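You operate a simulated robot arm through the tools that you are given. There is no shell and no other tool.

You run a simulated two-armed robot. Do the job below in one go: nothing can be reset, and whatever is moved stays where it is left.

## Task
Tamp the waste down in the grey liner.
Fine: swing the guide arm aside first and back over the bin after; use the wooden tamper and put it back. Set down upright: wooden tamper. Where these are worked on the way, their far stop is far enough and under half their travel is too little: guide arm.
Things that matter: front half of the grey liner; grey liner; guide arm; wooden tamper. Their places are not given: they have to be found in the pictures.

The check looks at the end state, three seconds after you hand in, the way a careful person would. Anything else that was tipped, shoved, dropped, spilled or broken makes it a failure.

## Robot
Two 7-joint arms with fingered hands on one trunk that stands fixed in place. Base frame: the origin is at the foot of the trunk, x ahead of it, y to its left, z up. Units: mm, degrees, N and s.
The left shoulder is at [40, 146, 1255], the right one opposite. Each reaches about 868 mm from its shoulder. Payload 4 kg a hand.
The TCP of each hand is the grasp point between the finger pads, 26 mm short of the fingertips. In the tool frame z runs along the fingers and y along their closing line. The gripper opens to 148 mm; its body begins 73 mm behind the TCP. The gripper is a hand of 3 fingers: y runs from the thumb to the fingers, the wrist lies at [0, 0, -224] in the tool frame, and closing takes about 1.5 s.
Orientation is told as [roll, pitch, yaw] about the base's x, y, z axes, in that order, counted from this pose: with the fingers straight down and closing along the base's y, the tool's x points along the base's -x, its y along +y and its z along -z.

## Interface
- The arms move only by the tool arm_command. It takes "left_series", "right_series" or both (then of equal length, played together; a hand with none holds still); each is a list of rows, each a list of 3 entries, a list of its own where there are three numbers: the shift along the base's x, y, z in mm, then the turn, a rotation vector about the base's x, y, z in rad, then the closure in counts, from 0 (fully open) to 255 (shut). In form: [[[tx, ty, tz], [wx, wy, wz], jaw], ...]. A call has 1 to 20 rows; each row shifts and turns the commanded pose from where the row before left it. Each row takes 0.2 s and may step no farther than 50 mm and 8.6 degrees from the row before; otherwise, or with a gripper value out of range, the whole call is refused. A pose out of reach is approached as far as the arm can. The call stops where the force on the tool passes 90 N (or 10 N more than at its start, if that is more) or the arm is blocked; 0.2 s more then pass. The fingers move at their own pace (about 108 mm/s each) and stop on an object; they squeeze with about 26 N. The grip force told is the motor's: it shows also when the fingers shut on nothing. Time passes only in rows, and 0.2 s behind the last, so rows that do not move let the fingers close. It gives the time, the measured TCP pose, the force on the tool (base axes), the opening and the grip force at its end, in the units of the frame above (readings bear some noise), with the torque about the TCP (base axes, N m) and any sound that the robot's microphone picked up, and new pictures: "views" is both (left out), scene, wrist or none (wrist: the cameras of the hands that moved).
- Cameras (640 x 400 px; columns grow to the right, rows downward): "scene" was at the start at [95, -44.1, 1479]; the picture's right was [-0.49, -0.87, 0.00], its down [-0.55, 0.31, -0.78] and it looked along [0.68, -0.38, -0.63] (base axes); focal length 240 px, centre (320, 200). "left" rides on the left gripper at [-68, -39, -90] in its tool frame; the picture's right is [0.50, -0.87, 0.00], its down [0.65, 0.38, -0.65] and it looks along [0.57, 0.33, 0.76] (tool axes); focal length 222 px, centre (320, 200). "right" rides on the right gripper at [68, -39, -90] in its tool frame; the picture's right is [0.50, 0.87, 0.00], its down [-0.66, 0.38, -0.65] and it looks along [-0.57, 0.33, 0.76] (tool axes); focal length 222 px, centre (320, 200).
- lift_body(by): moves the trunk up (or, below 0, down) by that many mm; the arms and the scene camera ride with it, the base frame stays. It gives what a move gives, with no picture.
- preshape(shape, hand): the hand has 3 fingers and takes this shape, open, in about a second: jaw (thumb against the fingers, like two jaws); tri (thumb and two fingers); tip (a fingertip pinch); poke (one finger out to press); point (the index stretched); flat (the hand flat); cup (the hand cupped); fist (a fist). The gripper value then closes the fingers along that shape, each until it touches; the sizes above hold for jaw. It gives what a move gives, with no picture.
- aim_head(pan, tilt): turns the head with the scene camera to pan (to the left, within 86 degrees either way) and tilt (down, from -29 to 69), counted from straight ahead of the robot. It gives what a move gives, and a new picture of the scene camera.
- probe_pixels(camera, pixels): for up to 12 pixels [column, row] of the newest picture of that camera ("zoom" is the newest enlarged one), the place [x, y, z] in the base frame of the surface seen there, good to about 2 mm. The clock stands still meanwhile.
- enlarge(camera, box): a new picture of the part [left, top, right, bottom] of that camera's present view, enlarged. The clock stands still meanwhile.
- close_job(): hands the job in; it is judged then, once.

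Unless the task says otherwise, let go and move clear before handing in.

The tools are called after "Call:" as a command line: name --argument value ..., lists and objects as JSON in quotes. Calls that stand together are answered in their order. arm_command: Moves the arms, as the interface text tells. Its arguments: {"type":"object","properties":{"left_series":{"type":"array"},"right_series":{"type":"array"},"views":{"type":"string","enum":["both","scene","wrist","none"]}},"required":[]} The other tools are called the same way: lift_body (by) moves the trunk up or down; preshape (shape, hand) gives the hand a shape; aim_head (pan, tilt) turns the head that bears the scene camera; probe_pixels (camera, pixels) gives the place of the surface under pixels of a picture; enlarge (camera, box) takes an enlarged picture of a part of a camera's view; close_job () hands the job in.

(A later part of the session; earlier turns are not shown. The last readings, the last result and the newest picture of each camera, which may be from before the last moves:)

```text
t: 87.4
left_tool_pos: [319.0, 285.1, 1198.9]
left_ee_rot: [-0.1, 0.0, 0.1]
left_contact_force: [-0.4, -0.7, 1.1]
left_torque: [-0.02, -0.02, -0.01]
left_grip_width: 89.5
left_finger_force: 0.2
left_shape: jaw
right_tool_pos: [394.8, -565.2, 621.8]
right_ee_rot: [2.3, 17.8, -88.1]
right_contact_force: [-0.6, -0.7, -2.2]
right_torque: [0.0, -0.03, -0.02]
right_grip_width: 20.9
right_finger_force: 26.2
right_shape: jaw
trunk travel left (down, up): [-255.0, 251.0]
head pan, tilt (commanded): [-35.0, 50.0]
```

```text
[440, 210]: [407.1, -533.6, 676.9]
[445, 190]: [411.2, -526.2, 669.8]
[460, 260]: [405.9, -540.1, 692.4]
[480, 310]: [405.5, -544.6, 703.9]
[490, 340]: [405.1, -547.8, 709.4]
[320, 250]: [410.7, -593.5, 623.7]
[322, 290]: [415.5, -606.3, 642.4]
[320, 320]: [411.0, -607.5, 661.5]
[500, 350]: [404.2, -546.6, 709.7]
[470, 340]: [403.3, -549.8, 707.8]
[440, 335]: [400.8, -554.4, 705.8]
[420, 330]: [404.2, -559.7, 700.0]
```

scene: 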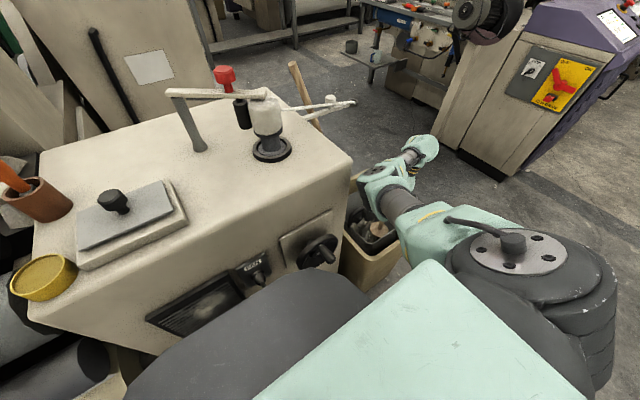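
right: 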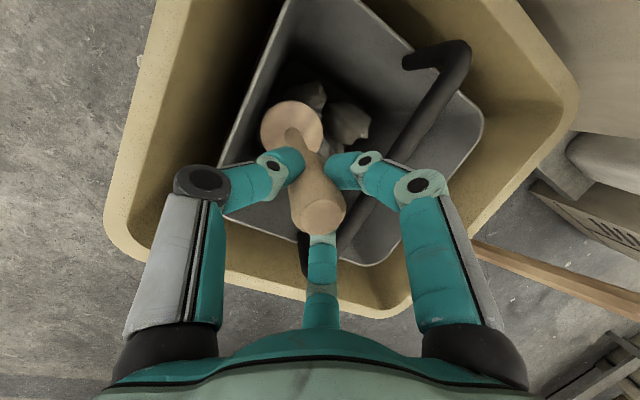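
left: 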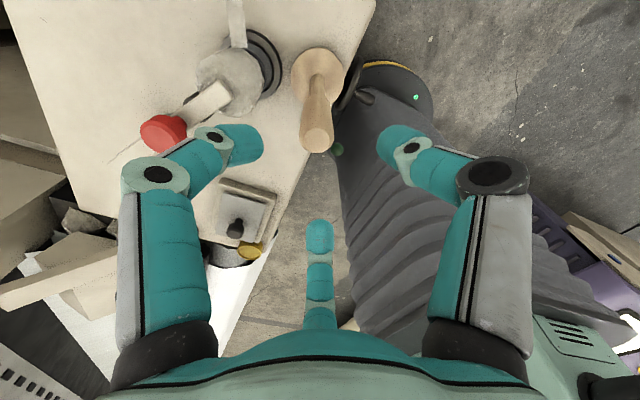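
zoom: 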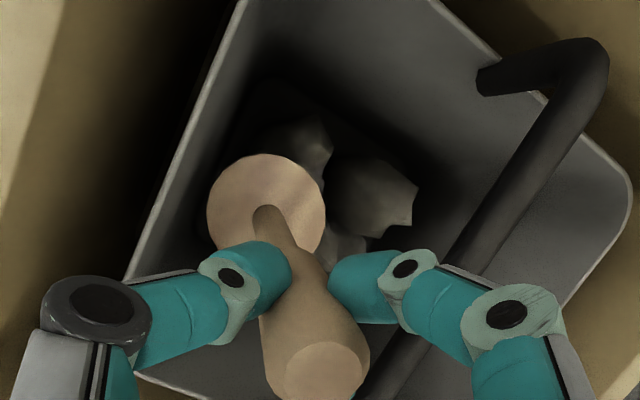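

The fingers reach to about x≈430–435, a few millimetres short of the bar at 441. I'll shift back 3 mm in x and lower the trunk in 20 mm steps, watching for contact with the waste.

Call:
arm_command --right_series '[[[-3, 0, 0], [0, 0, 0], 235]]' --views "none"

Call:
lift_body --by -25

Call:
lift_body --by -15

```text
t: 87.8
left_tool_pos: [319.4, 284.8, 1199.2]
left_ee_rot: [0.0, 0.0, 0.1]
left_contact_force: [0.0, -0.5, 0.2]
left_torque: [-0.03, 0.01, 0.0]
left_grip_width: 89.4
left_finger_force: 0.1
left_shape: jaw
right_tool_pos: [390.8, -564.5, 624.0]
right_ee_rot: [2.2, 17.9, -88.1]
right_contact_force: [0.0, -0.4, -3.4]
right_torque: [-0.03, 0.0, -0.01]
right_grip_width: 21.2
right_finger_force: 25.8
right_shape: jaw
trunk travel left (down, up): [-255.0, 251.0]
head pan, tilt (commanded): [-35.0, 50.0]
```

```text
t: 88.5
left_tool_pos: [319.1, 285.1, 1174.3]
left_ee_rot: [-0.1, 0.0, 0.1]
left_contact_force: [-0.2, 0.1, -0.8]
left_torque: [-0.01, -0.01, 0.02]
left_grip_width: 89.4
left_finger_force: 0.0
left_shape: jaw
right_tool_pos: [390.9, -564.3, 598.3]
right_ee_rot: [2.1, 17.9, -88.0]
right_contact_force: [0.0, 0.3, -2.3]
right_torque: [-0.01, -0.03, 0.03]
right_grip_width: 21.2
right_finger_force: 26.2
right_shape: jaw
trunk travel left (down, up): [-230.0, 276.0]
head pan, tilt (commanded): [-35.0, 50.0]
```

```text
t: 89.1
left_tool_pos: [318.8, 284.6, 1158.9]
left_ee_rot: [-0.1, 0.0, 0.1]
left_contact_force: [0.3, 0.1, -0.6]
left_torque: [0.01, -0.01, 0.01]
left_grip_width: 89.4
left_finger_force: 0.0
left_shape: jaw
right_tool_pos: [390.2, -564.2, 583.9]
right_ee_rot: [2.2, 17.8, -88.1]
right_contact_force: [0.8, -0.2, -2.8]
right_torque: [0.0, -0.01, 0.01]
right_grip_width: 21.4
right_finger_force: 26.1
right_shape: jaw
trunk travel left (down, up): [-215.0, 291.0]
head pan, tilt (commanded): [-35.0, 50.0]
```

There's no contact yet with the disc bottom at about z=393. I'll now press with the arm itself, which has the force stop, in 5 mm steps.

Call:
arm_command --right_series '[[[0, 0, -5], [0, 0, 0], 235], [[0, 0, -5], [0, 0, 0], 235], [[0, 0, -5], [0, 0, 0], 235], [[0, 0, -5], [0, 0, 0], 235]]' --views "wrist"

```text
t: 90.1
left_tool_pos: [317.8, 283.4, 1159.0]
left_ee_rot: [-0.2, 0.0, 0.1]
left_contact_force: [0.7, -0.6, 0.8]
left_torque: [-0.04, 0.01, 0.03]
left_grip_width: 89.4
left_finger_force: 0.1
left_shape: jaw
right_tool_pos: [390.4, -564.4, 564.1]
right_ee_rot: [2.3, 17.9, -88.1]
right_contact_force: [-0.9, 1.0, -2.1]
right_torque: [-0.02, 0.01, -0.04]
right_grip_width: 21.2
right_finger_force: 25.8
right_shape: jaw
trunk travel left (down, up): [-215.0, 291.0]
head pan, tilt (commanded): [-35.0, 50.0]
```

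right: 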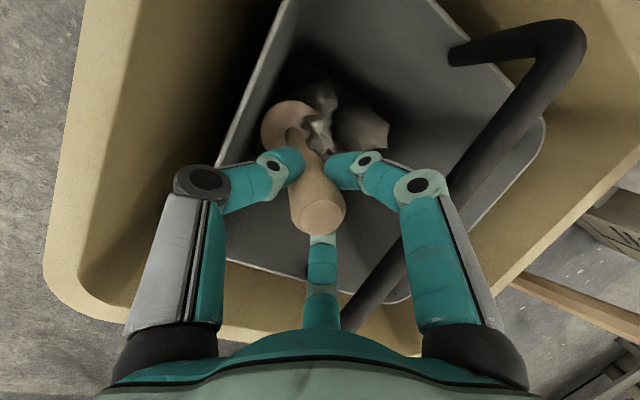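

The disc is meeting the lumps visually but no force shows yet. I'll keep going down 20 mm.

Call:
arm_command --right_series '[[[0, 0, -5], [0, 0, 0], 235], [[0, 0, -5], [0, 0, 0], 235], [[0, 0, -5], [0, 0, 0], 235], [[0, 0, -5], [0, 0, 0], 235]]' --views "wrist"

Call:
enlarge --camera "right" --box '[220, 40, 460, 230]'

```text
t: 91.1
left_tool_pos: [318.4, 285.0, 1159.6]
left_ee_rot: [-0.2, 0.0, 0.1]
left_contact_force: [0.0, 0.1, 0.2]
left_torque: [0.02, -0.01, 0.02]
left_grip_width: 89.3
left_finger_force: 0.0
left_shape: jaw
right_tool_pos: [390.3, -565.6, 541.7]
right_ee_rot: [2.2, 17.9, -88.0]
right_contact_force: [0.2, -0.2, -1.8]
right_torque: [-0.02, -0.02, -0.03]
right_grip_width: 21.2
right_finger_force: 26.4
right_shape: jaw
trunk travel left (down, up): [-215.0, 291.0]
head pan, tilt (commanded): [-35.0, 50.0]
```

right: 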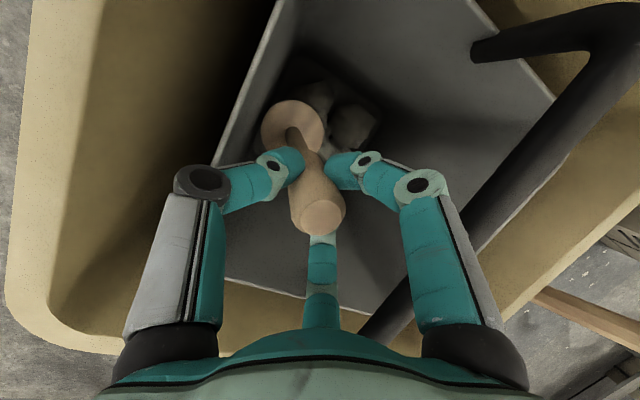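

```text
2.11 times, centred on (340, 135) of right
```

zoom: 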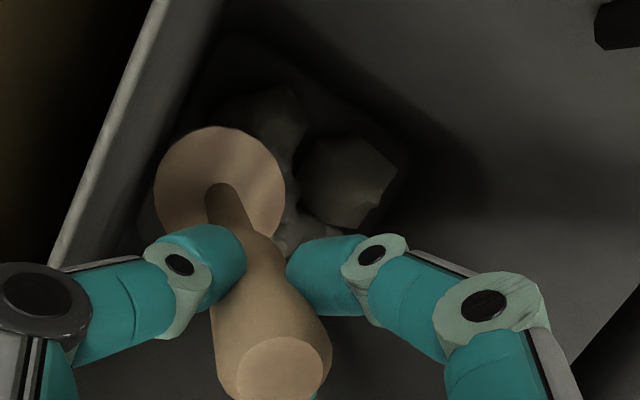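

The lumps look lower than before. I'll probe their present heights beside the disc.

Call:
probe_pixels --camera "zoom" --pixels '[[270, 110], [280, 130], [345, 180], [320, 170], [365, 190], [295, 225], [300, 150], [220, 150], [260, 190], [170, 190], [240, 100], [350, 220]]'

```text
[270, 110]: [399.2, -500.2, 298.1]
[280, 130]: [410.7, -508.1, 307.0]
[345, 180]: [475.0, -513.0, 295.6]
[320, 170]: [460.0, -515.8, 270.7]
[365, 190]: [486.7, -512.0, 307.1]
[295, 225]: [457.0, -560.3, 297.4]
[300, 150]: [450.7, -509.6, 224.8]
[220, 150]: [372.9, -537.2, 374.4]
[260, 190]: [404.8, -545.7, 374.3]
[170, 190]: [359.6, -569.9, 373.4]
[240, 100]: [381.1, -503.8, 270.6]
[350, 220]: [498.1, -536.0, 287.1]
```

The waste has already gone down: lumps that stood at z≈380–400 now read about 295–307. I'll press on gently to feel the compacted surface.

Call:
arm_command --right_series '[[[0, 0, -5], [0, 0, 0], 235], [[0, 0, -5], [0, 0, 0], 235], [[0, 0, -5], [0, 0, 0], 235]]' --views "wrist"

Call:
enlarge --camera "right" --box '[220, 40, 460, 230]'

Call:
probe_pixels --camera "zoom" --pixels '[[270, 110], [280, 130], [345, 180], [320, 170], [365, 190], [295, 225], [300, 150], [220, 150], [260, 190], [170, 190], [240, 100], [350, 220]]'

```text
t: 91.9
left_tool_pos: [317.1, 283.8, 1159.5]
left_ee_rot: [-0.1, 0.0, 0.1]
left_contact_force: [0.1, -0.1, 0.3]
left_torque: [0.0, 0.02, 0.01]
left_grip_width: 89.1
left_finger_force: 0.0
left_shape: jaw
right_tool_pos: [390.0, -564.1, 529.2]
right_ee_rot: [2.2, 17.9, -88.1]
right_contact_force: [0.5, 0.2, -1.7]
right_torque: [-0.01, -0.01, -0.01]
right_grip_width: 21.7
right_finger_force: 25.7
right_shape: jaw
trunk travel left (down, up): [-215.0, 291.0]
head pan, tilt (commanded): [-35.0, 50.0]
```

right: 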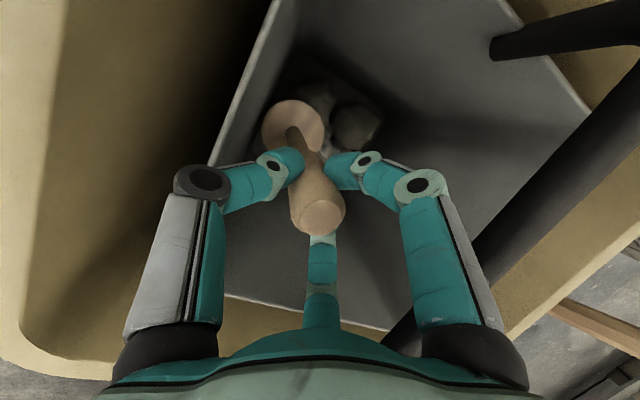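

```text
2.11 times, centred on (340, 135) of right
```

zoom: 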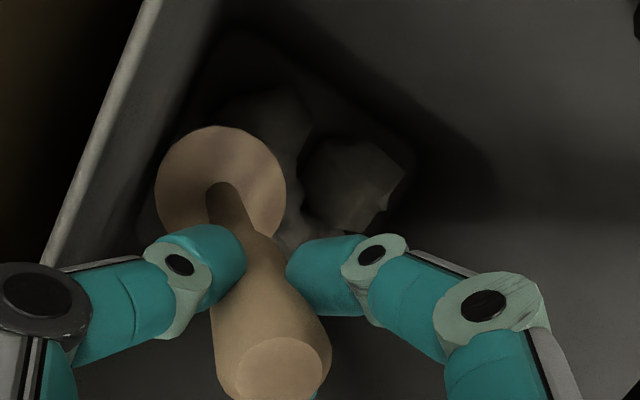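

```text
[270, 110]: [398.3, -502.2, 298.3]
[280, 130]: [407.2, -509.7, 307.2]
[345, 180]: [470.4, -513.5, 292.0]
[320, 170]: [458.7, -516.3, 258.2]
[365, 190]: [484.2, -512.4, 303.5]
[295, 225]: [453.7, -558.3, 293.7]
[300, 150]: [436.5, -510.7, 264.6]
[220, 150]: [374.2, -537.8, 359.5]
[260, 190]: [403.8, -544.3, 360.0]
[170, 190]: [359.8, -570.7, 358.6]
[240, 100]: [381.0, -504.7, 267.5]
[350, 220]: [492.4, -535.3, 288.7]
```

The waste is unchanged by the last 15 mm, so it already lies compacted at about z≈260–307. I'll go 15 mm deeper to see whether the disc actually bears on it.

Call:
arm_command --right_series '[[[0, 0, -5], [0, 0, 0], 235], [[0, 0, -5], [0, 0, 0], 235], [[0, 0, -5], [0, 0, 0], 235], [[0, 0, 0], [0, 0, 0], 235]]' --views "wrist"

Call:
enlarge --camera "right" --box '[220, 40, 460, 230]'

Call:
probe_pixels --camera "zoom" --pixels '[[270, 110], [280, 130], [345, 180], [320, 170], [365, 190], [295, 225], [300, 150], [220, 150], [260, 190], [170, 190], [500, 280], [560, 330]]'

```text
t: 92.9
left_tool_pos: [318.2, 285.0, 1159.5]
left_ee_rot: [-0.1, 0.0, 0.1]
left_contact_force: [0.0, -0.5, -0.1]
left_torque: [0.01, 0.0, 0.0]
left_grip_width: 89.4
left_finger_force: 0.2
left_shape: jaw
right_tool_pos: [390.9, -564.4, 513.8]
right_ee_rot: [2.1, 18.0, -88.1]
right_contact_force: [-0.7, 0.4, -2.1]
right_torque: [-0.01, -0.04, 0.01]
right_grip_width: 21.5
right_finger_force: 26.1
right_shape: jaw
trunk travel left (down, up): [-215.0, 291.0]
head pan, tilt (commanded): [-35.0, 50.0]
```

right: 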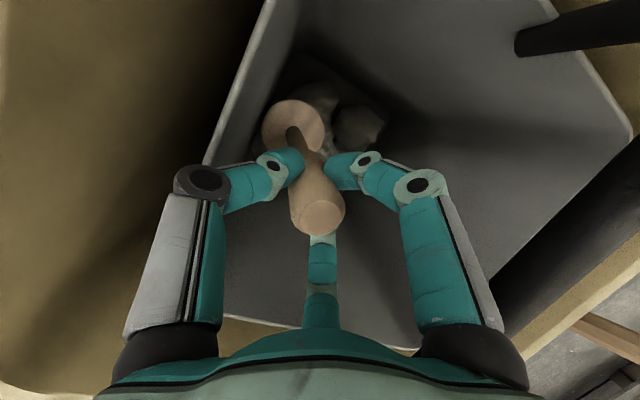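

```text
2.11 times, centred on (340, 135) of right
```

zoom: 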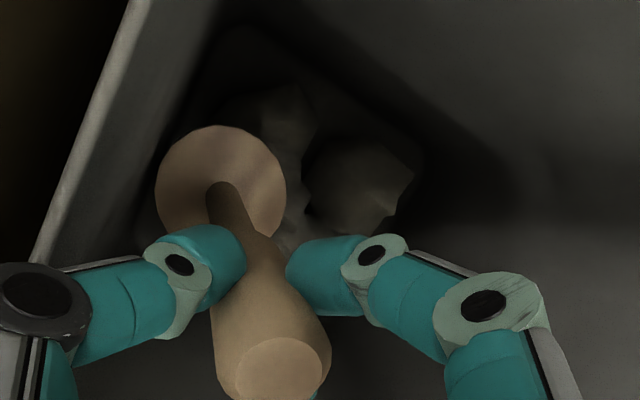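

```text
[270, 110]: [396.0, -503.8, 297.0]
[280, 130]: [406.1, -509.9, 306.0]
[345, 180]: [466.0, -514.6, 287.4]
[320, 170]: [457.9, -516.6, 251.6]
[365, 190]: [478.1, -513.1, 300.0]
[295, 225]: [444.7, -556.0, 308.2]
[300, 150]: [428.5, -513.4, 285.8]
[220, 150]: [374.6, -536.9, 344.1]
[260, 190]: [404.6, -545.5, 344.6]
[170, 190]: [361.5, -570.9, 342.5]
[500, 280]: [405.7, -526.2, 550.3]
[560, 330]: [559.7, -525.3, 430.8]
```

The disc bottom is now at about z=324, level with the compacted lumps (≈300–308), and the waste has stayed down. I'll raise the tamper and see whether it stays compacted.

Call:
arm_command --right_series '[[[0, 0, 10], [0, 0, 0], 235], [[0, 0, 15], [0, 0, 0], 235], [[0, 0, 15], [0, 0, 0], 235], [[0, 0, 15], [0, 0, 0], 235], [[0, 0, 15], [0, 0, 0], 235]]' --views "both"

Call:
enlarge --camera "right" --box '[220, 40, 460, 230]'

Call:
probe_pixels --camera "zoom" --pixels '[[270, 130], [290, 120], [300, 150], [345, 150], [360, 170], [330, 180], [380, 190], [310, 220], [260, 110], [320, 130], [220, 160], [260, 190]]'

```text
t: 94.1
left_tool_pos: [317.5, 283.4, 1159.9]
left_ee_rot: [-0.1, 0.0, 0.2]
left_contact_force: [-1.0, 0.3, -0.7]
left_torque: [0.01, 0.03, -0.02]
left_grip_width: 89.5
left_finger_force: 0.1
left_shape: jaw
right_tool_pos: [389.4, -565.4, 583.5]
right_ee_rot: [2.2, 17.8, -88.0]
right_contact_force: [1.1, -0.1, -1.8]
right_torque: [0.0, -0.01, 0.01]
right_grip_width: 21.1
right_finger_force: 25.7
right_shape: jaw
trunk travel left (down, up): [-215.0, 291.0]
head pan, tilt (commanded): [-35.0, 50.0]
```

scene: 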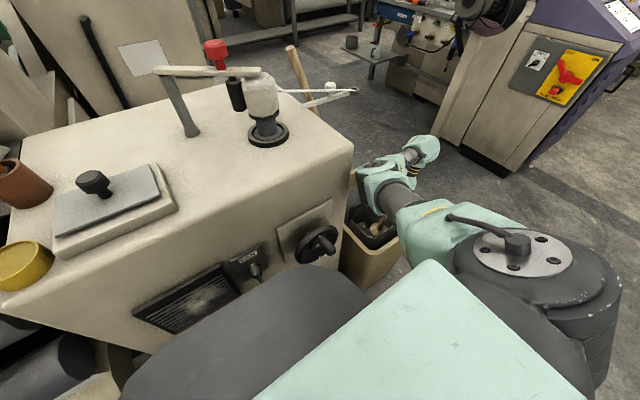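
right: 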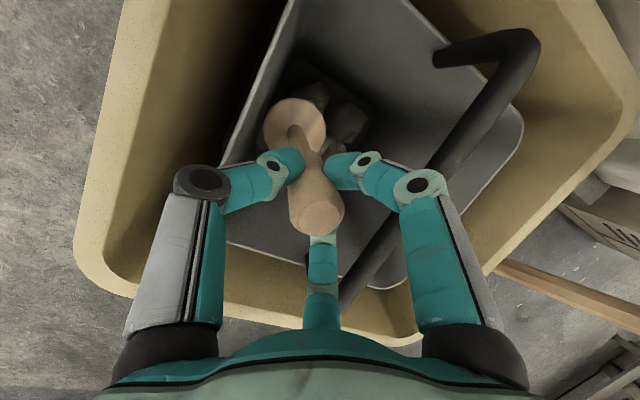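

```text
2.11 times, centred on (340, 135) of right
```

zoom: 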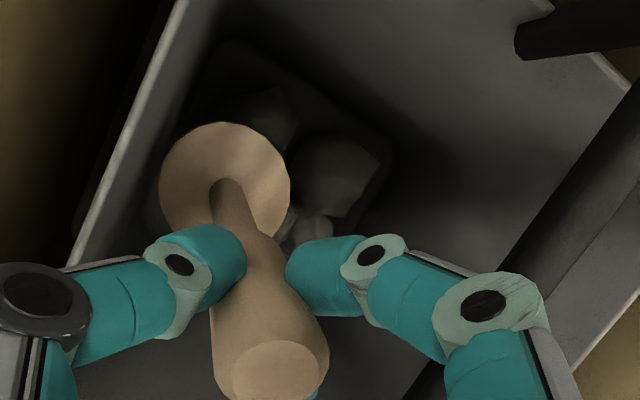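

```text
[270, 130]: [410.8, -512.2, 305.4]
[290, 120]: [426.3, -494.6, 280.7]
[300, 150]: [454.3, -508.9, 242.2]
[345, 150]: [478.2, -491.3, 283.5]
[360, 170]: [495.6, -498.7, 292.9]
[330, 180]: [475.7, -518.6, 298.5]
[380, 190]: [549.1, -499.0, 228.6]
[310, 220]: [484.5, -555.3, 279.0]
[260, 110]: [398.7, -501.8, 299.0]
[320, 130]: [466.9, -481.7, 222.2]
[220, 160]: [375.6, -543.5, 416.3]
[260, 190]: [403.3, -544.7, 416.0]
```

The waste stays down at about z≈280–305 (it was 350–400). I'll lift the tamper straight out by raising the trunk, then inspect the liner.

Call:
lift_body --by 100

Call:
lift_body --by 170

Call:
arm_command --right_series '[[[0, 0, 0], [0, 0, 0], 235]]' --views "both"

Call:
enlarge --camera "right" --box '[210, 0, 450, 200]'

```text
t: 95.5
left_tool_pos: [318.3, 284.0, 1258.8]
left_ee_rot: [0.0, 0.0, 0.2]
left_contact_force: [0.1, -0.3, -0.5]
left_torque: [0.0, 0.01, -0.02]
left_grip_width: 89.1
left_finger_force: 0.2
left_shape: jaw
right_tool_pos: [391.4, -564.5, 683.5]
right_ee_rot: [2.2, 17.9, -88.2]
right_contact_force: [0.4, -0.1, -1.6]
right_torque: [-0.03, -0.04, 0.03]
right_grip_width: 21.1
right_finger_force: 26.0
right_shape: jaw
trunk travel left (down, up): [-315.0, 191.0]
head pan, tilt (commanded): [-35.0, 50.0]
```

```text
t: 97.4
left_tool_pos: [319.3, 284.9, 1429.5]
left_ee_rot: [-0.1, 0.0, 0.1]
left_contact_force: [0.4, 0.3, -0.6]
left_torque: [-0.02, -0.02, 0.02]
left_grip_width: 89.5
left_finger_force: 0.1
left_shape: jaw
right_tool_pos: [391.1, -564.3, 852.7]
right_ee_rot: [2.2, 17.8, -88.1]
right_contact_force: [-0.4, -0.4, -2.8]
right_torque: [0.0, 0.01, 0.03]
right_grip_width: 21.3
right_finger_force: 26.1
right_shape: jaw
trunk travel left (down, up): [-485.0, 21.0]
head pan, tilt (commanded): [-35.0, 50.0]
```

```text
t: 97.8
left_tool_pos: [318.2, 284.5, 1428.7]
left_ee_rot: [-0.1, 0.2, 0.2]
left_contact_force: [0.1, 0.0, -0.4]
left_torque: [0.03, -0.02, 0.0]
left_grip_width: 89.5
left_finger_force: 0.0
left_shape: jaw
right_tool_pos: [391.3, -564.2, 854.4]
right_ee_rot: [2.2, 18.0, -88.1]
right_contact_force: [-0.8, 0.5, -2.6]
right_torque: [-0.02, 0.0, 0.03]
right_grip_width: 21.2
right_finger_force: 26.3
right_shape: jaw
trunk travel left (down, up): [-485.0, 21.0]
head pan, tilt (commanded): [-35.0, 50.0]
```

scene: 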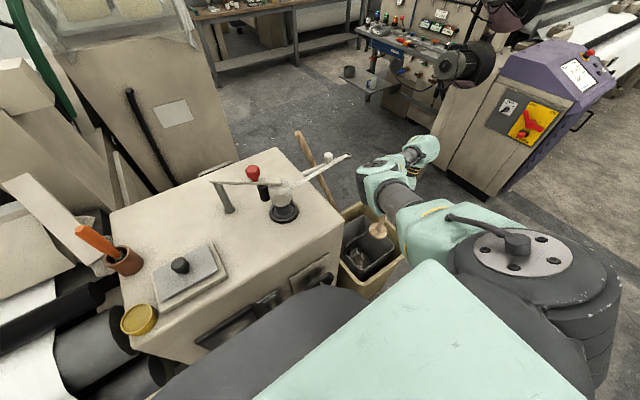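
right: 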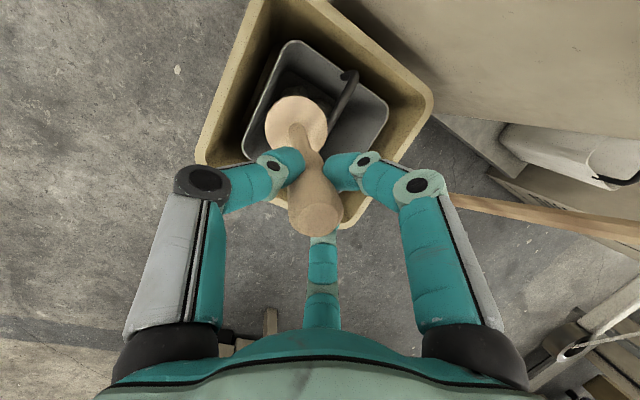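

```text
2.00 times, centred on (330, 100) of right
```

zoom: 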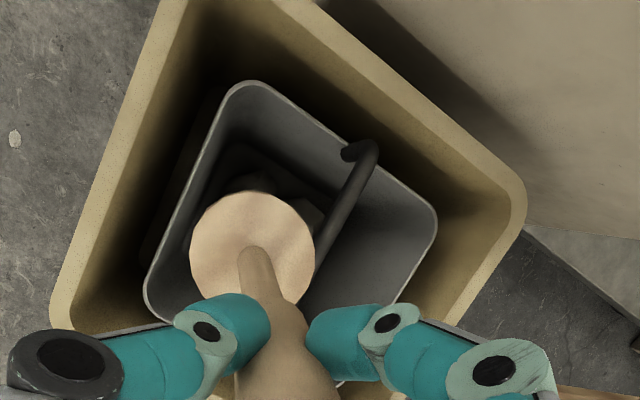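

The tamper is out and clear. I'll inspect the waste from the scene camera.

Call:
enlarge --camera "scene" --box '[320, 190, 430, 310]'

Call:
probe_pixels --camera "zoom" --pixels '[[230, 210], [245, 220], [220, 230], [250, 240], [265, 235], [235, 250], [280, 220], [210, 205], [255, 205], [270, 250]]'

```text
3.33 times, centred on (375, 250) of scene
```

zoom: 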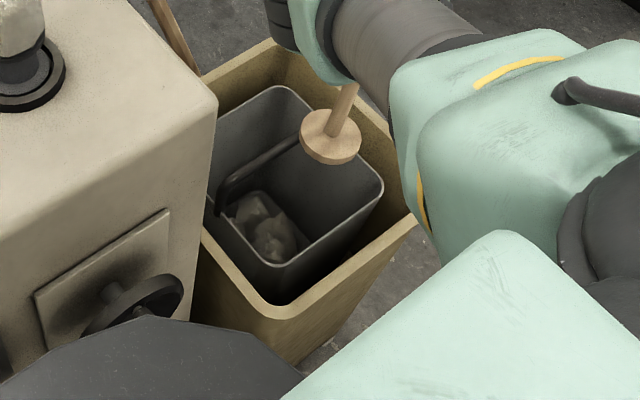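

```text
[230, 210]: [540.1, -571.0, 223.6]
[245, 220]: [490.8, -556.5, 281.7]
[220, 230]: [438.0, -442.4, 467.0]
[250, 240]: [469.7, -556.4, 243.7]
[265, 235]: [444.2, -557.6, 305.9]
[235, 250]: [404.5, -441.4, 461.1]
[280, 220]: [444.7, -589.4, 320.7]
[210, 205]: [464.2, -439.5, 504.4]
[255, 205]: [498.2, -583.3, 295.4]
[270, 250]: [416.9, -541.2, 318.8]
```

The heap is now much flatter: peaks are at z≈305–320 where they stood at 378–405, all within the liner. I'll bring the tamper back up with the arm, retracing the path.

Call:
arm_command --right_series '[[[0, 5, 30], [0, 0, 0], 235], [[0, 5, 30], [0, 0, 0], 235], [[0, 5, 30], [0, 0, 0], 235], [[0, 5, 35], [0, 0, 0], 235], [[0, 0, 40], [0, 0, 0], 235], [[0, 0, 40], [0, 0, 0], 235], [[0, 0, 40], [0, 0, 0], 235], [[0, 0, 40], [0, 0, 0], 235], [[0, 0, 40], [0, 0, 0], 235], [[0, 0, 15], [0, 0, 0], 235]]' --views "scene"

```text
t: 100.0
left_tool_pos: [318.9, 284.3, 1429.2]
left_ee_rot: [-0.1, -0.1, 0.2]
left_contact_force: [-0.2, 0.3, -0.1]
left_torque: [-0.01, 0.0, 0.03]
left_grip_width: 89.3
left_finger_force: 0.2
left_shape: jaw
right_tool_pos: [390.4, -543.6, 1195.4]
right_ee_rot: [2.2, 17.9, -88.1]
right_contact_force: [0.3, 0.1, -2.8]
right_torque: [-0.02, 0.03, 0.02]
right_grip_width: 21.1
right_finger_force: 25.9
right_shape: jaw
trunk travel left (down, up): [-485.0, 21.0]
head pan, tilt (commanded): [-35.0, 50.0]
```

scene: 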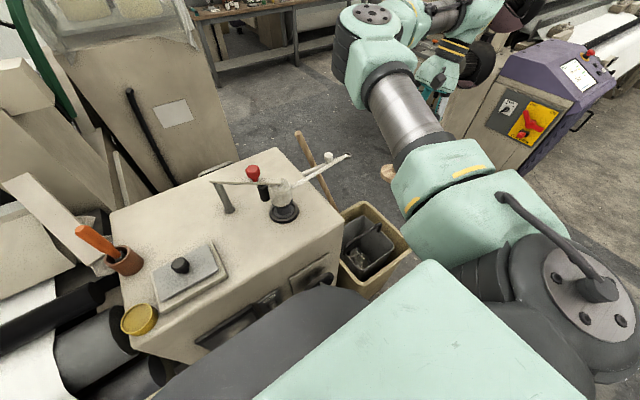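

The tamper is back at carrying height. I'll move it toward the machine, reversing the earlier hand turn, and stop short at y≈-300 to check tracking.

Call:
arm_command --right_series '[[[2, 40, 0], [0, 0, 0.08], 235], [[2, 40, 0], [0, 0, 0.08], 235], [[2, 40, 0], [0, 0, 0.08], 235], [[3, 40, 0], [0, 0, 0], 235], [[3, 40, 0], [0, 0, 0], 235], [[3, 38, 0], [0, 0, 0], 235]]' --views "both"

```text
t: 101.4
left_tool_pos: [318.5, 286.2, 1429.0]
left_ee_rot: [-0.2, 0.1, 0.1]
left_contact_force: [-0.8, -0.6, -0.4]
left_torque: [-0.02, -0.02, 0.04]
left_grip_width: 89.2
left_finger_force: 0.2
left_shape: jaw
right_tool_pos: [406.1, -306.4, 1194.0]
right_ee_rot: [2.3, 17.8, -74.4]
right_contact_force: [0.3, -0.2, -2.6]
right_torque: [-0.08, 0.02, -0.01]
right_grip_width: 20.8
right_finger_force: 26.2
right_shape: jaw
trunk travel left (down, up): [-485.0, 21.0]
head pan, tilt (commanded): [-35.0, 50.0]
```

scene: 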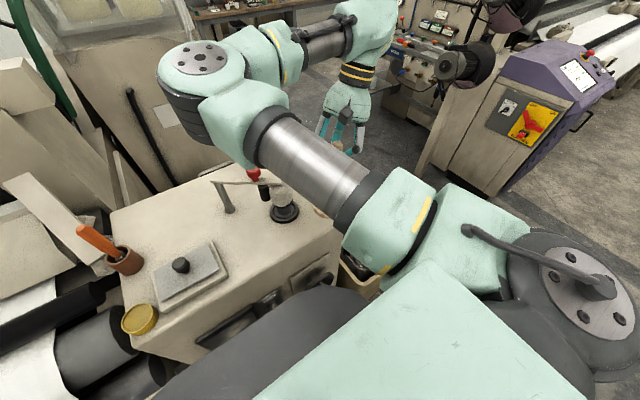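
right: 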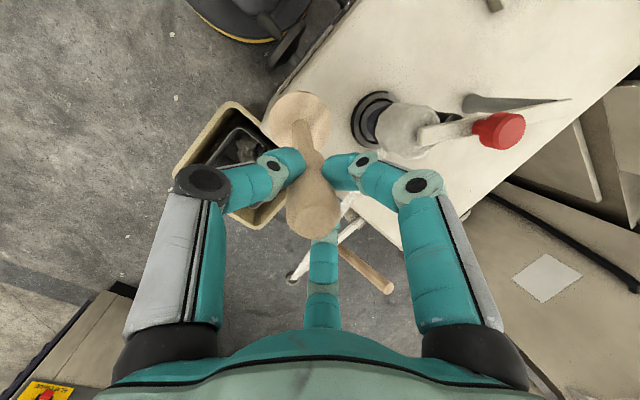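

It's tracking well at (406,-306). I'll continue in smaller steps toward y≈-262, lowering slightly since the arm reaches better lower down.

Call:
arm_command --right_series '[[[1, 15, -5], [0, 0, 0], 235], [[1, 15, -5], [0, 0, 0], 235], [[0, 0, 0], [0, 0, 0], 235]]' --views "none"

```text
t: 102.2
left_tool_pos: [318.6, 285.1, 1428.9]
left_ee_rot: [-0.1, 0.0, 0.1]
left_contact_force: [0.4, 0.5, 0.9]
left_torque: [0.0, -0.01, -0.02]
left_grip_width: 89.4
left_finger_force: 0.1
left_shape: jaw
right_tool_pos: [411.3, -300.9, 1184.5]
right_ee_rot: [2.3, 17.9, -74.4]
right_contact_force: [-0.5, 0.3, -1.4]
right_torque: [-0.02, -0.01, 0.01]
right_grip_width: 20.9
right_finger_force: 25.6
right_shape: jaw
right hand out of reach, approached as far as the arm can: row 1, 2
trunk travel left (down, up): [-485.0, 21.0]
head pan, tilt (commanded): [-35.0, 50.0]
```

With this smaller lean the right arm stops at y≈-301. I'll set the tamper down here instead, at about (420,-298), which is fully on the top. The left hand can reach that by pointing its fingers slightly right. First I'll shift above the spot and verify.

Call:
arm_command --right_series '[[[8, -2, 0], [0, 0, 0], 235], [[7, -1, -8], [0, 0, 0], 235], [[0, 0, -8], [0, 0, 0], 235]]' --views "both"

Call:
enlarge --camera "right" --box '[230, 60, 440, 240]'

Call:
probe_pixels --camera "zoom" --pixels '[[150, 130], [250, 120], [200, 85], [160, 90], [240, 90], [200, 140], [155, 160], [275, 150], [120, 160], [100, 200], [300, 60], [260, 330]]'

```text
t: 103.0
left_tool_pos: [318.6, 284.8, 1427.8]
left_ee_rot: [-0.1, 0.1, 0.2]
left_contact_force: [-0.4, -0.9, -0.3]
left_torque: [0.0, -0.02, -0.01]
left_grip_width: 89.6
left_finger_force: 0.0
left_shape: jaw
right_tool_pos: [425.7, -305.4, 1168.5]
right_ee_rot: [2.1, 18.0, -74.3]
right_contact_force: [0.1, 0.0, -2.0]
right_torque: [-0.01, -0.02, 0.0]
right_grip_width: 20.9
right_finger_force: 25.7
right_shape: jaw
trunk travel left (down, up): [-485.0, 21.0]
head pan, tilt (commanded): [-35.0, 50.0]
```

scene: 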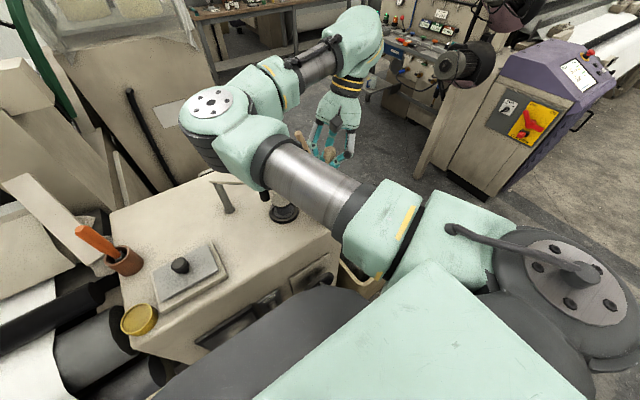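
right: 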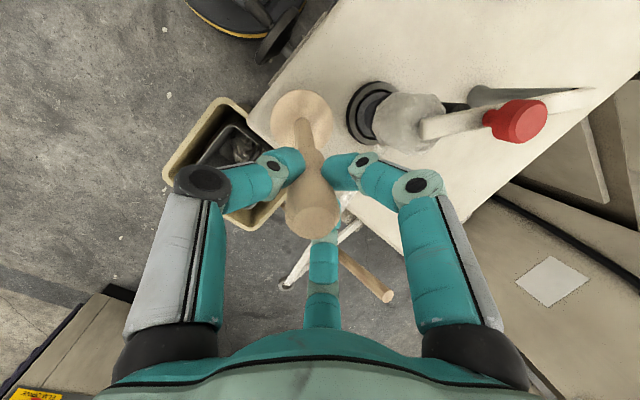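

```text
2.22 times, centred on (335, 150) of right
```

zoom: 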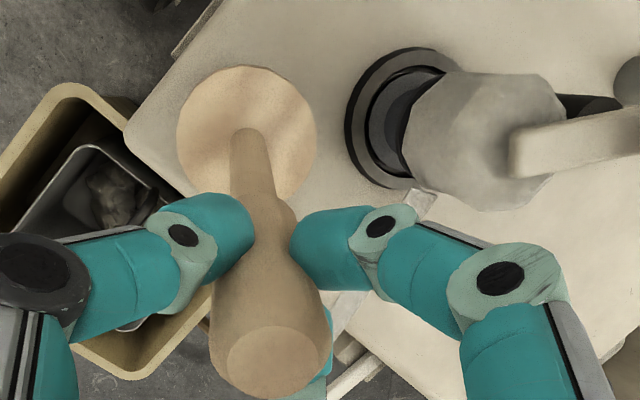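

```text
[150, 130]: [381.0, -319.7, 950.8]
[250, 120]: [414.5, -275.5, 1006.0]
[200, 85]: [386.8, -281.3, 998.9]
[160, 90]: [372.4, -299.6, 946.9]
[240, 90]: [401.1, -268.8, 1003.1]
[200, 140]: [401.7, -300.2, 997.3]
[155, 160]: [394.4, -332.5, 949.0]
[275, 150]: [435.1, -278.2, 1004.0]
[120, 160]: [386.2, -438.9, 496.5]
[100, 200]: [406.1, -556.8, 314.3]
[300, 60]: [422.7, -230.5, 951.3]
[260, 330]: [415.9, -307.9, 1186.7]
```

The disc's probes show the tamper has tipped about 7° in the grip (its -y edge is lower). I'll rotate the hand by -0.12 rad about x to make it upright before lowering, watching the reach.

Call:
arm_command --right_series '[[[0, 0, 0], [-0.06, 0, 0], 235], [[0, 0, 0], [-0.06, 0, 0], 235], [[0, 0, 0], [0, 0, 0], 235]]' --views "wrist"

Call:
enlarge --camera "right" --box '[230, 60, 440, 240]'

Call:
probe_pixels --camera "zoom" --pixels '[[185, 130], [310, 125], [245, 72], [200, 95], [290, 90], [200, 170], [300, 165], [245, 120], [220, 185], [277, 362], [160, 150], [130, 130]]'

```text
t: 103.8
left_tool_pos: [318.3, 283.7, 1429.8]
left_ee_rot: [0.0, 0.2, 0.1]
left_contact_force: [-0.2, 0.1, -0.4]
left_torque: [0.01, 0.01, 0.0]
left_grip_width: 89.4
left_finger_force: 0.0
left_shape: jaw
right_tool_pos: [428.5, -307.3, 1190.5]
right_ee_rot: [1.2, 14.9, -74.7]
right_contact_force: [-0.1, 0.1, -2.4]
right_torque: [-0.02, -0.01, -0.01]
right_grip_width: 20.9
right_finger_force: 26.2
right_shape: jaw
right hand out of reach, approached as far as the arm can: row 1, 2
trunk travel left (down, up): [-485.0, 21.0]
head pan, tilt (commanded): [-35.0, 50.0]
```

right: 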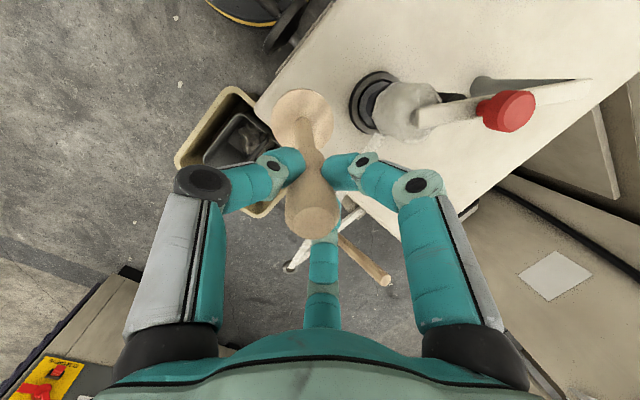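

```text
2.22 times, centred on (335, 150) of right
```

zoom: 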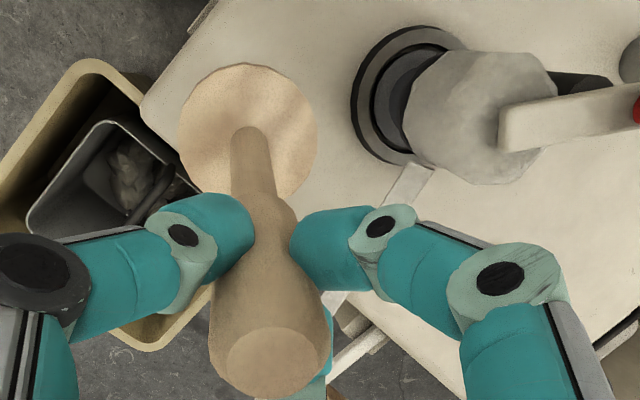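

```text
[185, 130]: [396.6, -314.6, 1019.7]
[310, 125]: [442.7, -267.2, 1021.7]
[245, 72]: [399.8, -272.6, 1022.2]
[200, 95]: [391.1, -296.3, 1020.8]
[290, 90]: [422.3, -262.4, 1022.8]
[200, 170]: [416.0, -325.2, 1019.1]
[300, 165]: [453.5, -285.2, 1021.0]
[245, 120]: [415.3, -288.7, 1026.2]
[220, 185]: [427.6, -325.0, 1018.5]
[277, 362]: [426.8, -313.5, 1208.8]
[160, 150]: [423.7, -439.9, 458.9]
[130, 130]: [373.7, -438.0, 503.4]
```

Now the disc is nearly level (z≈1018–1023) and centred at (422,-294) over the flat top. I'll lower it in steps, checking as I go.

Call:
arm_command --right_series '[[[0, 0, -10], [0, 0, 0], 235], [[0, 0, -10], [0, 0, 0], 235], [[0, 0, -10], [-0.03, 0, 0], 235], [[0, 0, 0], [0, 0, 0], 235]]' --views "wrist"

Call:
enlarge --camera "right" --box '[230, 60, 440, 240]'

Call:
probe_pixels --camera "zoom" --pixels '[[185, 130], [310, 125], [245, 72], [200, 95], [290, 90], [200, 170], [300, 165], [245, 120], [220, 185], [277, 362], [165, 160], [330, 60]]'

```text
t: 104.8
left_tool_pos: [318.6, 285.1, 1428.8]
left_ee_rot: [0.0, 0.1, 0.2]
left_contact_force: [0.2, -0.1, 0.0]
left_torque: [-0.02, -0.03, -0.03]
left_grip_width: 89.2
left_finger_force: 0.1
left_shape: jaw
right_tool_pos: [429.8, -311.2, 1160.9]
right_ee_rot: [0.8, 13.3, -74.8]
right_contact_force: [-1.1, 0.7, -2.0]
right_torque: [-0.01, -0.04, 0.01]
right_grip_width: 20.6
right_finger_force: 26.2
right_shape: jaw
right hand out of reach, approached as far as the arm can: row 3
trunk travel left (down, up): [-485.0, 21.0]
head pan, tilt (commanded): [-35.0, 50.0]
```

right: 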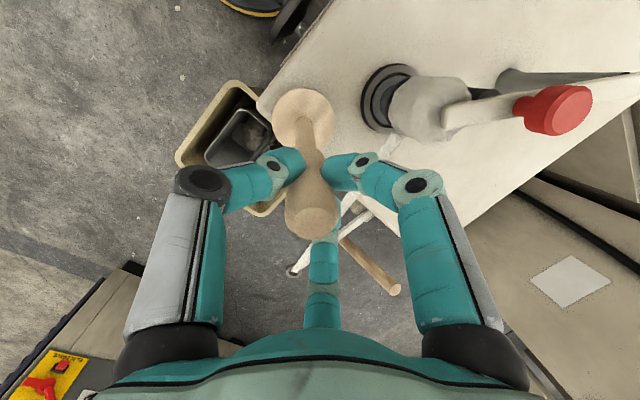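

```text
2.22 times, centred on (335, 150) of right
```

zoom: 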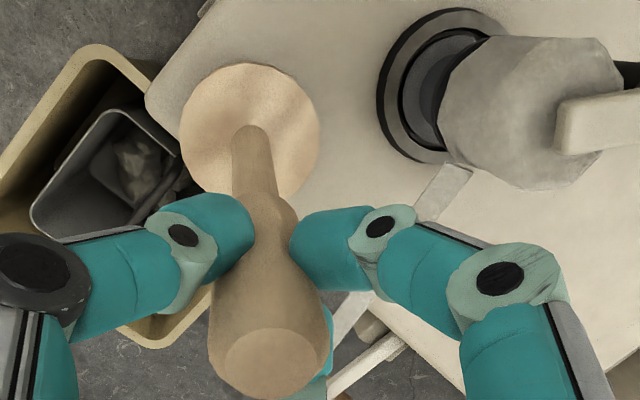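

```text
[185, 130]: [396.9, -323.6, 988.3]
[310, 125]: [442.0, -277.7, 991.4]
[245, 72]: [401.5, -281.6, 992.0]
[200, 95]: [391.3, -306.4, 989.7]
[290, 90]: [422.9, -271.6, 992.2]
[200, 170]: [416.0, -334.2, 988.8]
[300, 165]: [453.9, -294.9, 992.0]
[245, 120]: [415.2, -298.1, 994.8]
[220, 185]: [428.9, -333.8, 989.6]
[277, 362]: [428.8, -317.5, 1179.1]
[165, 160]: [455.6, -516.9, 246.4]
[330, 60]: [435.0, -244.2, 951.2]
```

It's level within about 3°, and the disc centre is at (422,-303), slightly close to the right edge. I'll lower 10 mm more and try to gain a few millimetres in +y.

Call:
arm_command --right_series '[[[0, 0, -8], [0, 0, 0], 235], [[0, 5, -2], [0, 0, 0], 235], [[0, 0, 0], [0, 0, 0], 235]]' --views "none"

```text
t: 105.6
left_tool_pos: [318.7, 284.7, 1429.3]
left_ee_rot: [0.0, 0.1, 0.1]
left_contact_force: [0.8, 0.1, -0.5]
left_torque: [0.0, 0.02, 0.0]
left_grip_width: 89.5
left_finger_force: 0.0
left_shape: jaw
right_tool_pos: [429.5, -312.1, 1154.4]
right_ee_rot: [0.7, 13.4, -74.7]
right_contact_force: [-0.4, -0.2, -2.3]
right_torque: [0.01, -0.01, -0.02]
right_grip_width: 20.9
right_finger_force: 25.9
right_shape: jaw
right hand out of reach, approached as far as the arm can: row 2
trunk travel left (down, up): [-485.0, 21.0]
head pan, tilt (commanded): [-35.0, 50.0]
```

The y reach is at its limit for this hand turn. I'll turn the hand +20° about the vertical, which earlier freed more reach, and then try +8 mm in y.

Call:
arm_command --right_series '[[[0, 0, 2], [0, 0, 0.12], 235], [[0, 0, 0], [0, 0, 0.12], 235], [[0, 0, 0], [0, 0, 0.12], 235], [[0, 4, 0], [0, 0, 0], 235], [[0, 4, 0], [0, 0, 0], 235], [[0, 0, 0], [0, 0, 0], 235]]' --views "wrist"

Call:
enlarge --camera "right" --box '[230, 60, 440, 240]'

Call:
probe_pixels --camera "zoom" --pixels '[[185, 130], [310, 125], [245, 72], [200, 95], [290, 90], [200, 170], [300, 165], [245, 120], [220, 185], [277, 362], [165, 160], [330, 60]]'

```text
t: 107.0
left_tool_pos: [318.8, 283.6, 1427.9]
left_ee_rot: [-0.1, 0.1, 0.1]
left_contact_force: [0.7, -0.1, 0.2]
left_torque: [0.01, 0.0, 0.01]
left_grip_width: 89.4
left_finger_force: 0.0
left_shape: jaw
right_tool_pos: [430.2, -312.2, 1154.5]
right_ee_rot: [0.8, 13.5, -54.1]
right_contact_force: [1.0, 0.3, -1.9]
right_torque: [0.01, 0.0, 0.0]
right_grip_width: 21.0
right_finger_force: 25.9
right_shape: jaw
right hand out of reach, approached as far as the arm can: row 4, 5
trunk travel left (down, up): [-485.0, 21.0]
head pan, tilt (commanded): [-35.0, 50.0]
```

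right: 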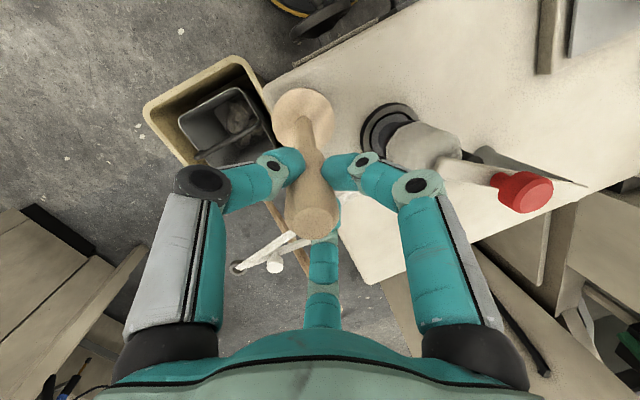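

```text
2.22 times, centred on (335, 150) of right
```

zoom: 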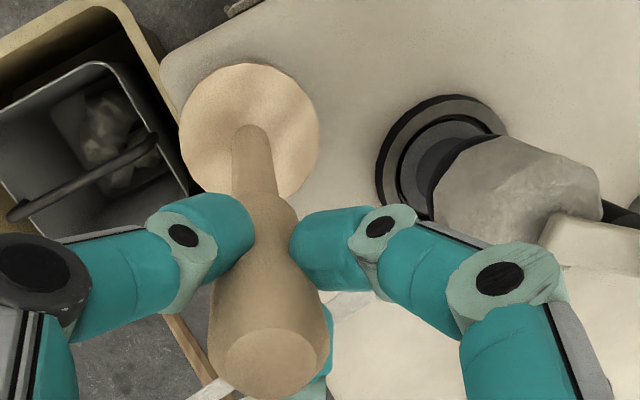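

```text
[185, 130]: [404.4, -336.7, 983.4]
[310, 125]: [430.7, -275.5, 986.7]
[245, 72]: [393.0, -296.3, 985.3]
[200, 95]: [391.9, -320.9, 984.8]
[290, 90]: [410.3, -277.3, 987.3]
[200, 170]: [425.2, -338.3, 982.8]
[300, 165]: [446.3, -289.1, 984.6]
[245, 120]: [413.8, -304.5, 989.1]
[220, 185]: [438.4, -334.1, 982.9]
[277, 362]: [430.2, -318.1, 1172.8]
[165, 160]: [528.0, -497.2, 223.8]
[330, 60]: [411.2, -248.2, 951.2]
```

Wrist position is what limits y. I'll raise the trunk its last 20 mm (which lowers the hand relative to the shoulder) and try again for a few millimetres before setting down.

Call:
lift_body --by 20

Call:
arm_command --right_series '[[[0, 0, -10], [0, 0, 0], 235], [[0, 0, -10], [0, 0, 0], 235], [[0, 4, 0], [0, 0, 0], 235], [[0, 4, 0], [0, 0, 0], 235], [[0, 0, 0], [0, 0, 0], 235]]' --views "none"

```text
t: 107.7
left_tool_pos: [318.1, 284.7, 1449.2]
left_ee_rot: [-0.1, -0.1, 0.1]
left_contact_force: [0.8, -0.6, 0.8]
left_torque: [-0.05, -0.02, 0.01]
left_grip_width: 89.3
left_finger_force: 0.1
left_shape: jaw
right_tool_pos: [429.7, -311.9, 1174.8]
right_ee_rot: [0.8, 13.3, -54.1]
right_contact_force: [0.7, 0.9, -2.6]
right_torque: [0.0, -0.08, 0.01]
right_grip_width: 20.8
right_finger_force: 25.8
right_shape: jaw
trunk travel left (down, up): [-505.0, 1.0]
head pan, tilt (commanded): [-35.0, 50.0]
```

```text
t: 108.8
left_tool_pos: [318.6, 284.8, 1449.3]
left_ee_rot: [-0.1, 0.0, 0.0]
left_contact_force: [0.0, -0.2, -0.1]
left_torque: [-0.02, -0.04, 0.0]
left_grip_width: 89.2
left_finger_force: 0.2
left_shape: jaw
right_tool_pos: [430.2, -313.0, 1153.5]
right_ee_rot: [0.8, 13.5, -54.0]
right_contact_force: [0.2, 0.5, -2.6]
right_torque: [-0.01, 0.03, 0.0]
right_grip_width: 20.8
right_finger_force: 25.4
right_shape: jaw
right hand out of reach, approached as far as the arm can: row 3, 4
trunk travel left (down, up): [-505.0, 1.0]
head pan, tilt (commanded): [-35.0, 50.0]
```

No gain, so I'll set it down here: the disc centre at (419,-307) puts its balance point well inside the edge. I'll lower until contact.

Call:
arm_command --right_series '[[[0, 0, -6], [0, 0, 0], 235], [[0, 0, -4], [0, 0, 0], 235], [[0, 0, 0], [0, 0, 0], 235]]' --views "wrist"

Call:
enlarge --camera "right" --box '[230, 60, 440, 240]'

Call:
probe_pixels --camera "zoom" --pixels '[[185, 130], [310, 125], [245, 72], [200, 95], [290, 90], [200, 170], [300, 165], [220, 185], [277, 362], [172, 120], [175, 160]]'

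```text
t: 109.7
left_tool_pos: [317.8, 284.0, 1448.4]
left_ee_rot: [-0.1, 0.0, 0.1]
left_contact_force: [0.7, -0.2, 0.2]
left_torque: [0.04, 0.04, -0.03]
left_grip_width: 89.5
left_finger_force: 0.0
left_shape: jaw
right_tool_pos: [430.6, -312.2, 1143.5]
right_ee_rot: [0.7, 13.4, -54.1]
right_contact_force: [1.0, 0.4, -2.4]
right_torque: [0.01, -0.01, 0.01]
right_grip_width: 20.5
right_finger_force: 25.8
right_shape: jaw
trunk travel left (down, up): [-505.0, 1.0]
head pan, tilt (commanded): [-35.0, 50.0]
```

right: 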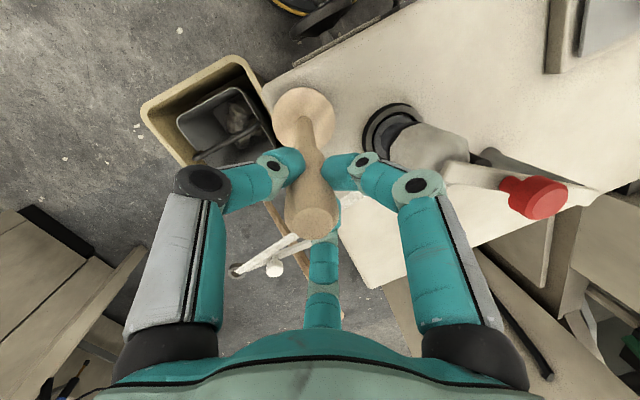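

```text
2.22 times, centred on (335, 150) of right
```

zoom: 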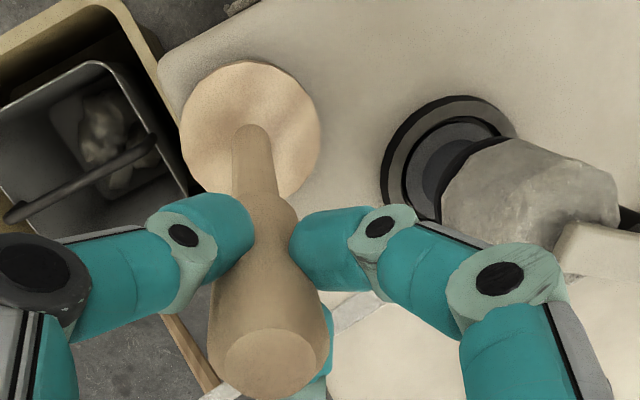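

```text
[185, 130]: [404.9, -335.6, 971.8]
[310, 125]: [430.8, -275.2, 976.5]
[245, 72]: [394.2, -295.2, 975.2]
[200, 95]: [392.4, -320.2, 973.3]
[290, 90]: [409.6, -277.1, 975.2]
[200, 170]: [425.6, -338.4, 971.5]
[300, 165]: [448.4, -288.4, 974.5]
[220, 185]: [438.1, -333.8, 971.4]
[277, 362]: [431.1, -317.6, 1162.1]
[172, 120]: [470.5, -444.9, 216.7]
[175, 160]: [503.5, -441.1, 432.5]
```

The -y edge is about to touch, and the other edge is 4 mm high. I'll lower a few millimetres so the top levels the disc.

Call:
arm_command --right_series '[[[0, 0, -1.5], [0, 0, 0], 235], [[0, 0, -1.5], [0, 0, 0], 235], [[0, 0, -1.5], [0, 0, 0], 235], [[0, 0, 0], [0, 0, 0], 235]]' --views "none"

```text
t: 110.7
left_tool_pos: [316.9, 285.1, 1447.8]
left_ee_rot: [0.0, 0.0, 0.1]
left_contact_force: [-0.5, -0.2, -0.4]
left_torque: [-0.02, -0.03, -0.01]
left_grip_width: 89.1
left_finger_force: 0.0
left_shape: jaw
right_tool_pos: [430.0, -312.7, 1140.5]
right_ee_rot: [0.8, 13.2, -54.1]
right_contact_force: [-1.9, 1.6, 11.2]
right_torque: [-0.04, 0.05, -0.06]
right_grip_width: 21.1
right_finger_force: 26.1
right_shape: jaw
trunk travel left (down, up): [-505.0, 1.0]
head pan, tilt (commanded): [-35.0, 50.0]
```

Contact is at 11 N. I'll open the hand gradually so the tamper settles flat, then look before withdrawing.

Call:
arm_command --right_series '[[[0, 0, 0.5], [0, 0, 0], 215], [[0, 0, 0], [0, 0, 0], 205], [[0, 0, 0], [0, 0, 0], 190], [[0, 0, 0], [0, 0, 0], 160], [[0, 0, 0], [0, 0, 0], 120], [[0, 0, 0], [0, 0, 0], 120]]' --views "wrist"

Call:
enlarge --camera "right" --box '[230, 60, 440, 240]'

Call:
probe_pixels --camera "zoom" --pixels '[[185, 130], [310, 125], [245, 72], [200, 95], [290, 90], [200, 170], [300, 165], [220, 185], [277, 362], [245, 120]]'

```text
t: 112.0
left_tool_pos: [317.9, 283.9, 1447.0]
left_ee_rot: [-0.1, 0.1, 0.1]
left_contact_force: [-0.4, -0.6, -0.4]
left_torque: [0.01, -0.03, -0.03]
left_grip_width: 89.5
left_finger_force: 0.0
left_shape: jaw
right_tool_pos: [430.5, -312.8, 1139.9]
right_ee_rot: [0.7, 13.4, -53.9]
right_contact_force: [0.1, 0.6, 0.5]
right_torque: [0.02, 0.01, 0.02]
right_grip_width: 77.5
right_finger_force: 0.1
right_shape: jaw
trunk travel left (down, up): [-505.0, 1.0]
head pan, tilt (commanded): [-35.0, 50.0]
```

right: 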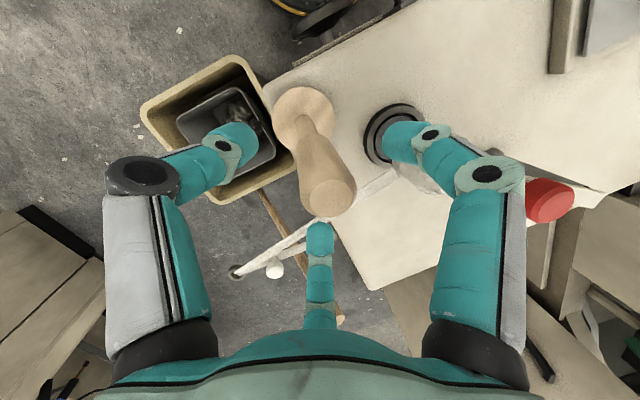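

```text
2.22 times, centred on (335, 150) of right
```

zoom: 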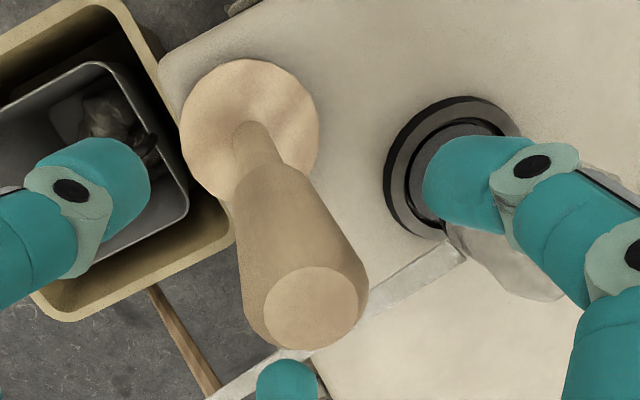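

```text
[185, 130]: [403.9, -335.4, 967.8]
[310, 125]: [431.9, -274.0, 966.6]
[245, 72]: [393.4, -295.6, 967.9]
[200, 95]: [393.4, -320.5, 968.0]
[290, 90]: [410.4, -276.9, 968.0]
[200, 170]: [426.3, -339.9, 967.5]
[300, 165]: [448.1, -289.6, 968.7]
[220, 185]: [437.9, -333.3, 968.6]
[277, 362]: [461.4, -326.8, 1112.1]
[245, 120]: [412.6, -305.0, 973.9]
```

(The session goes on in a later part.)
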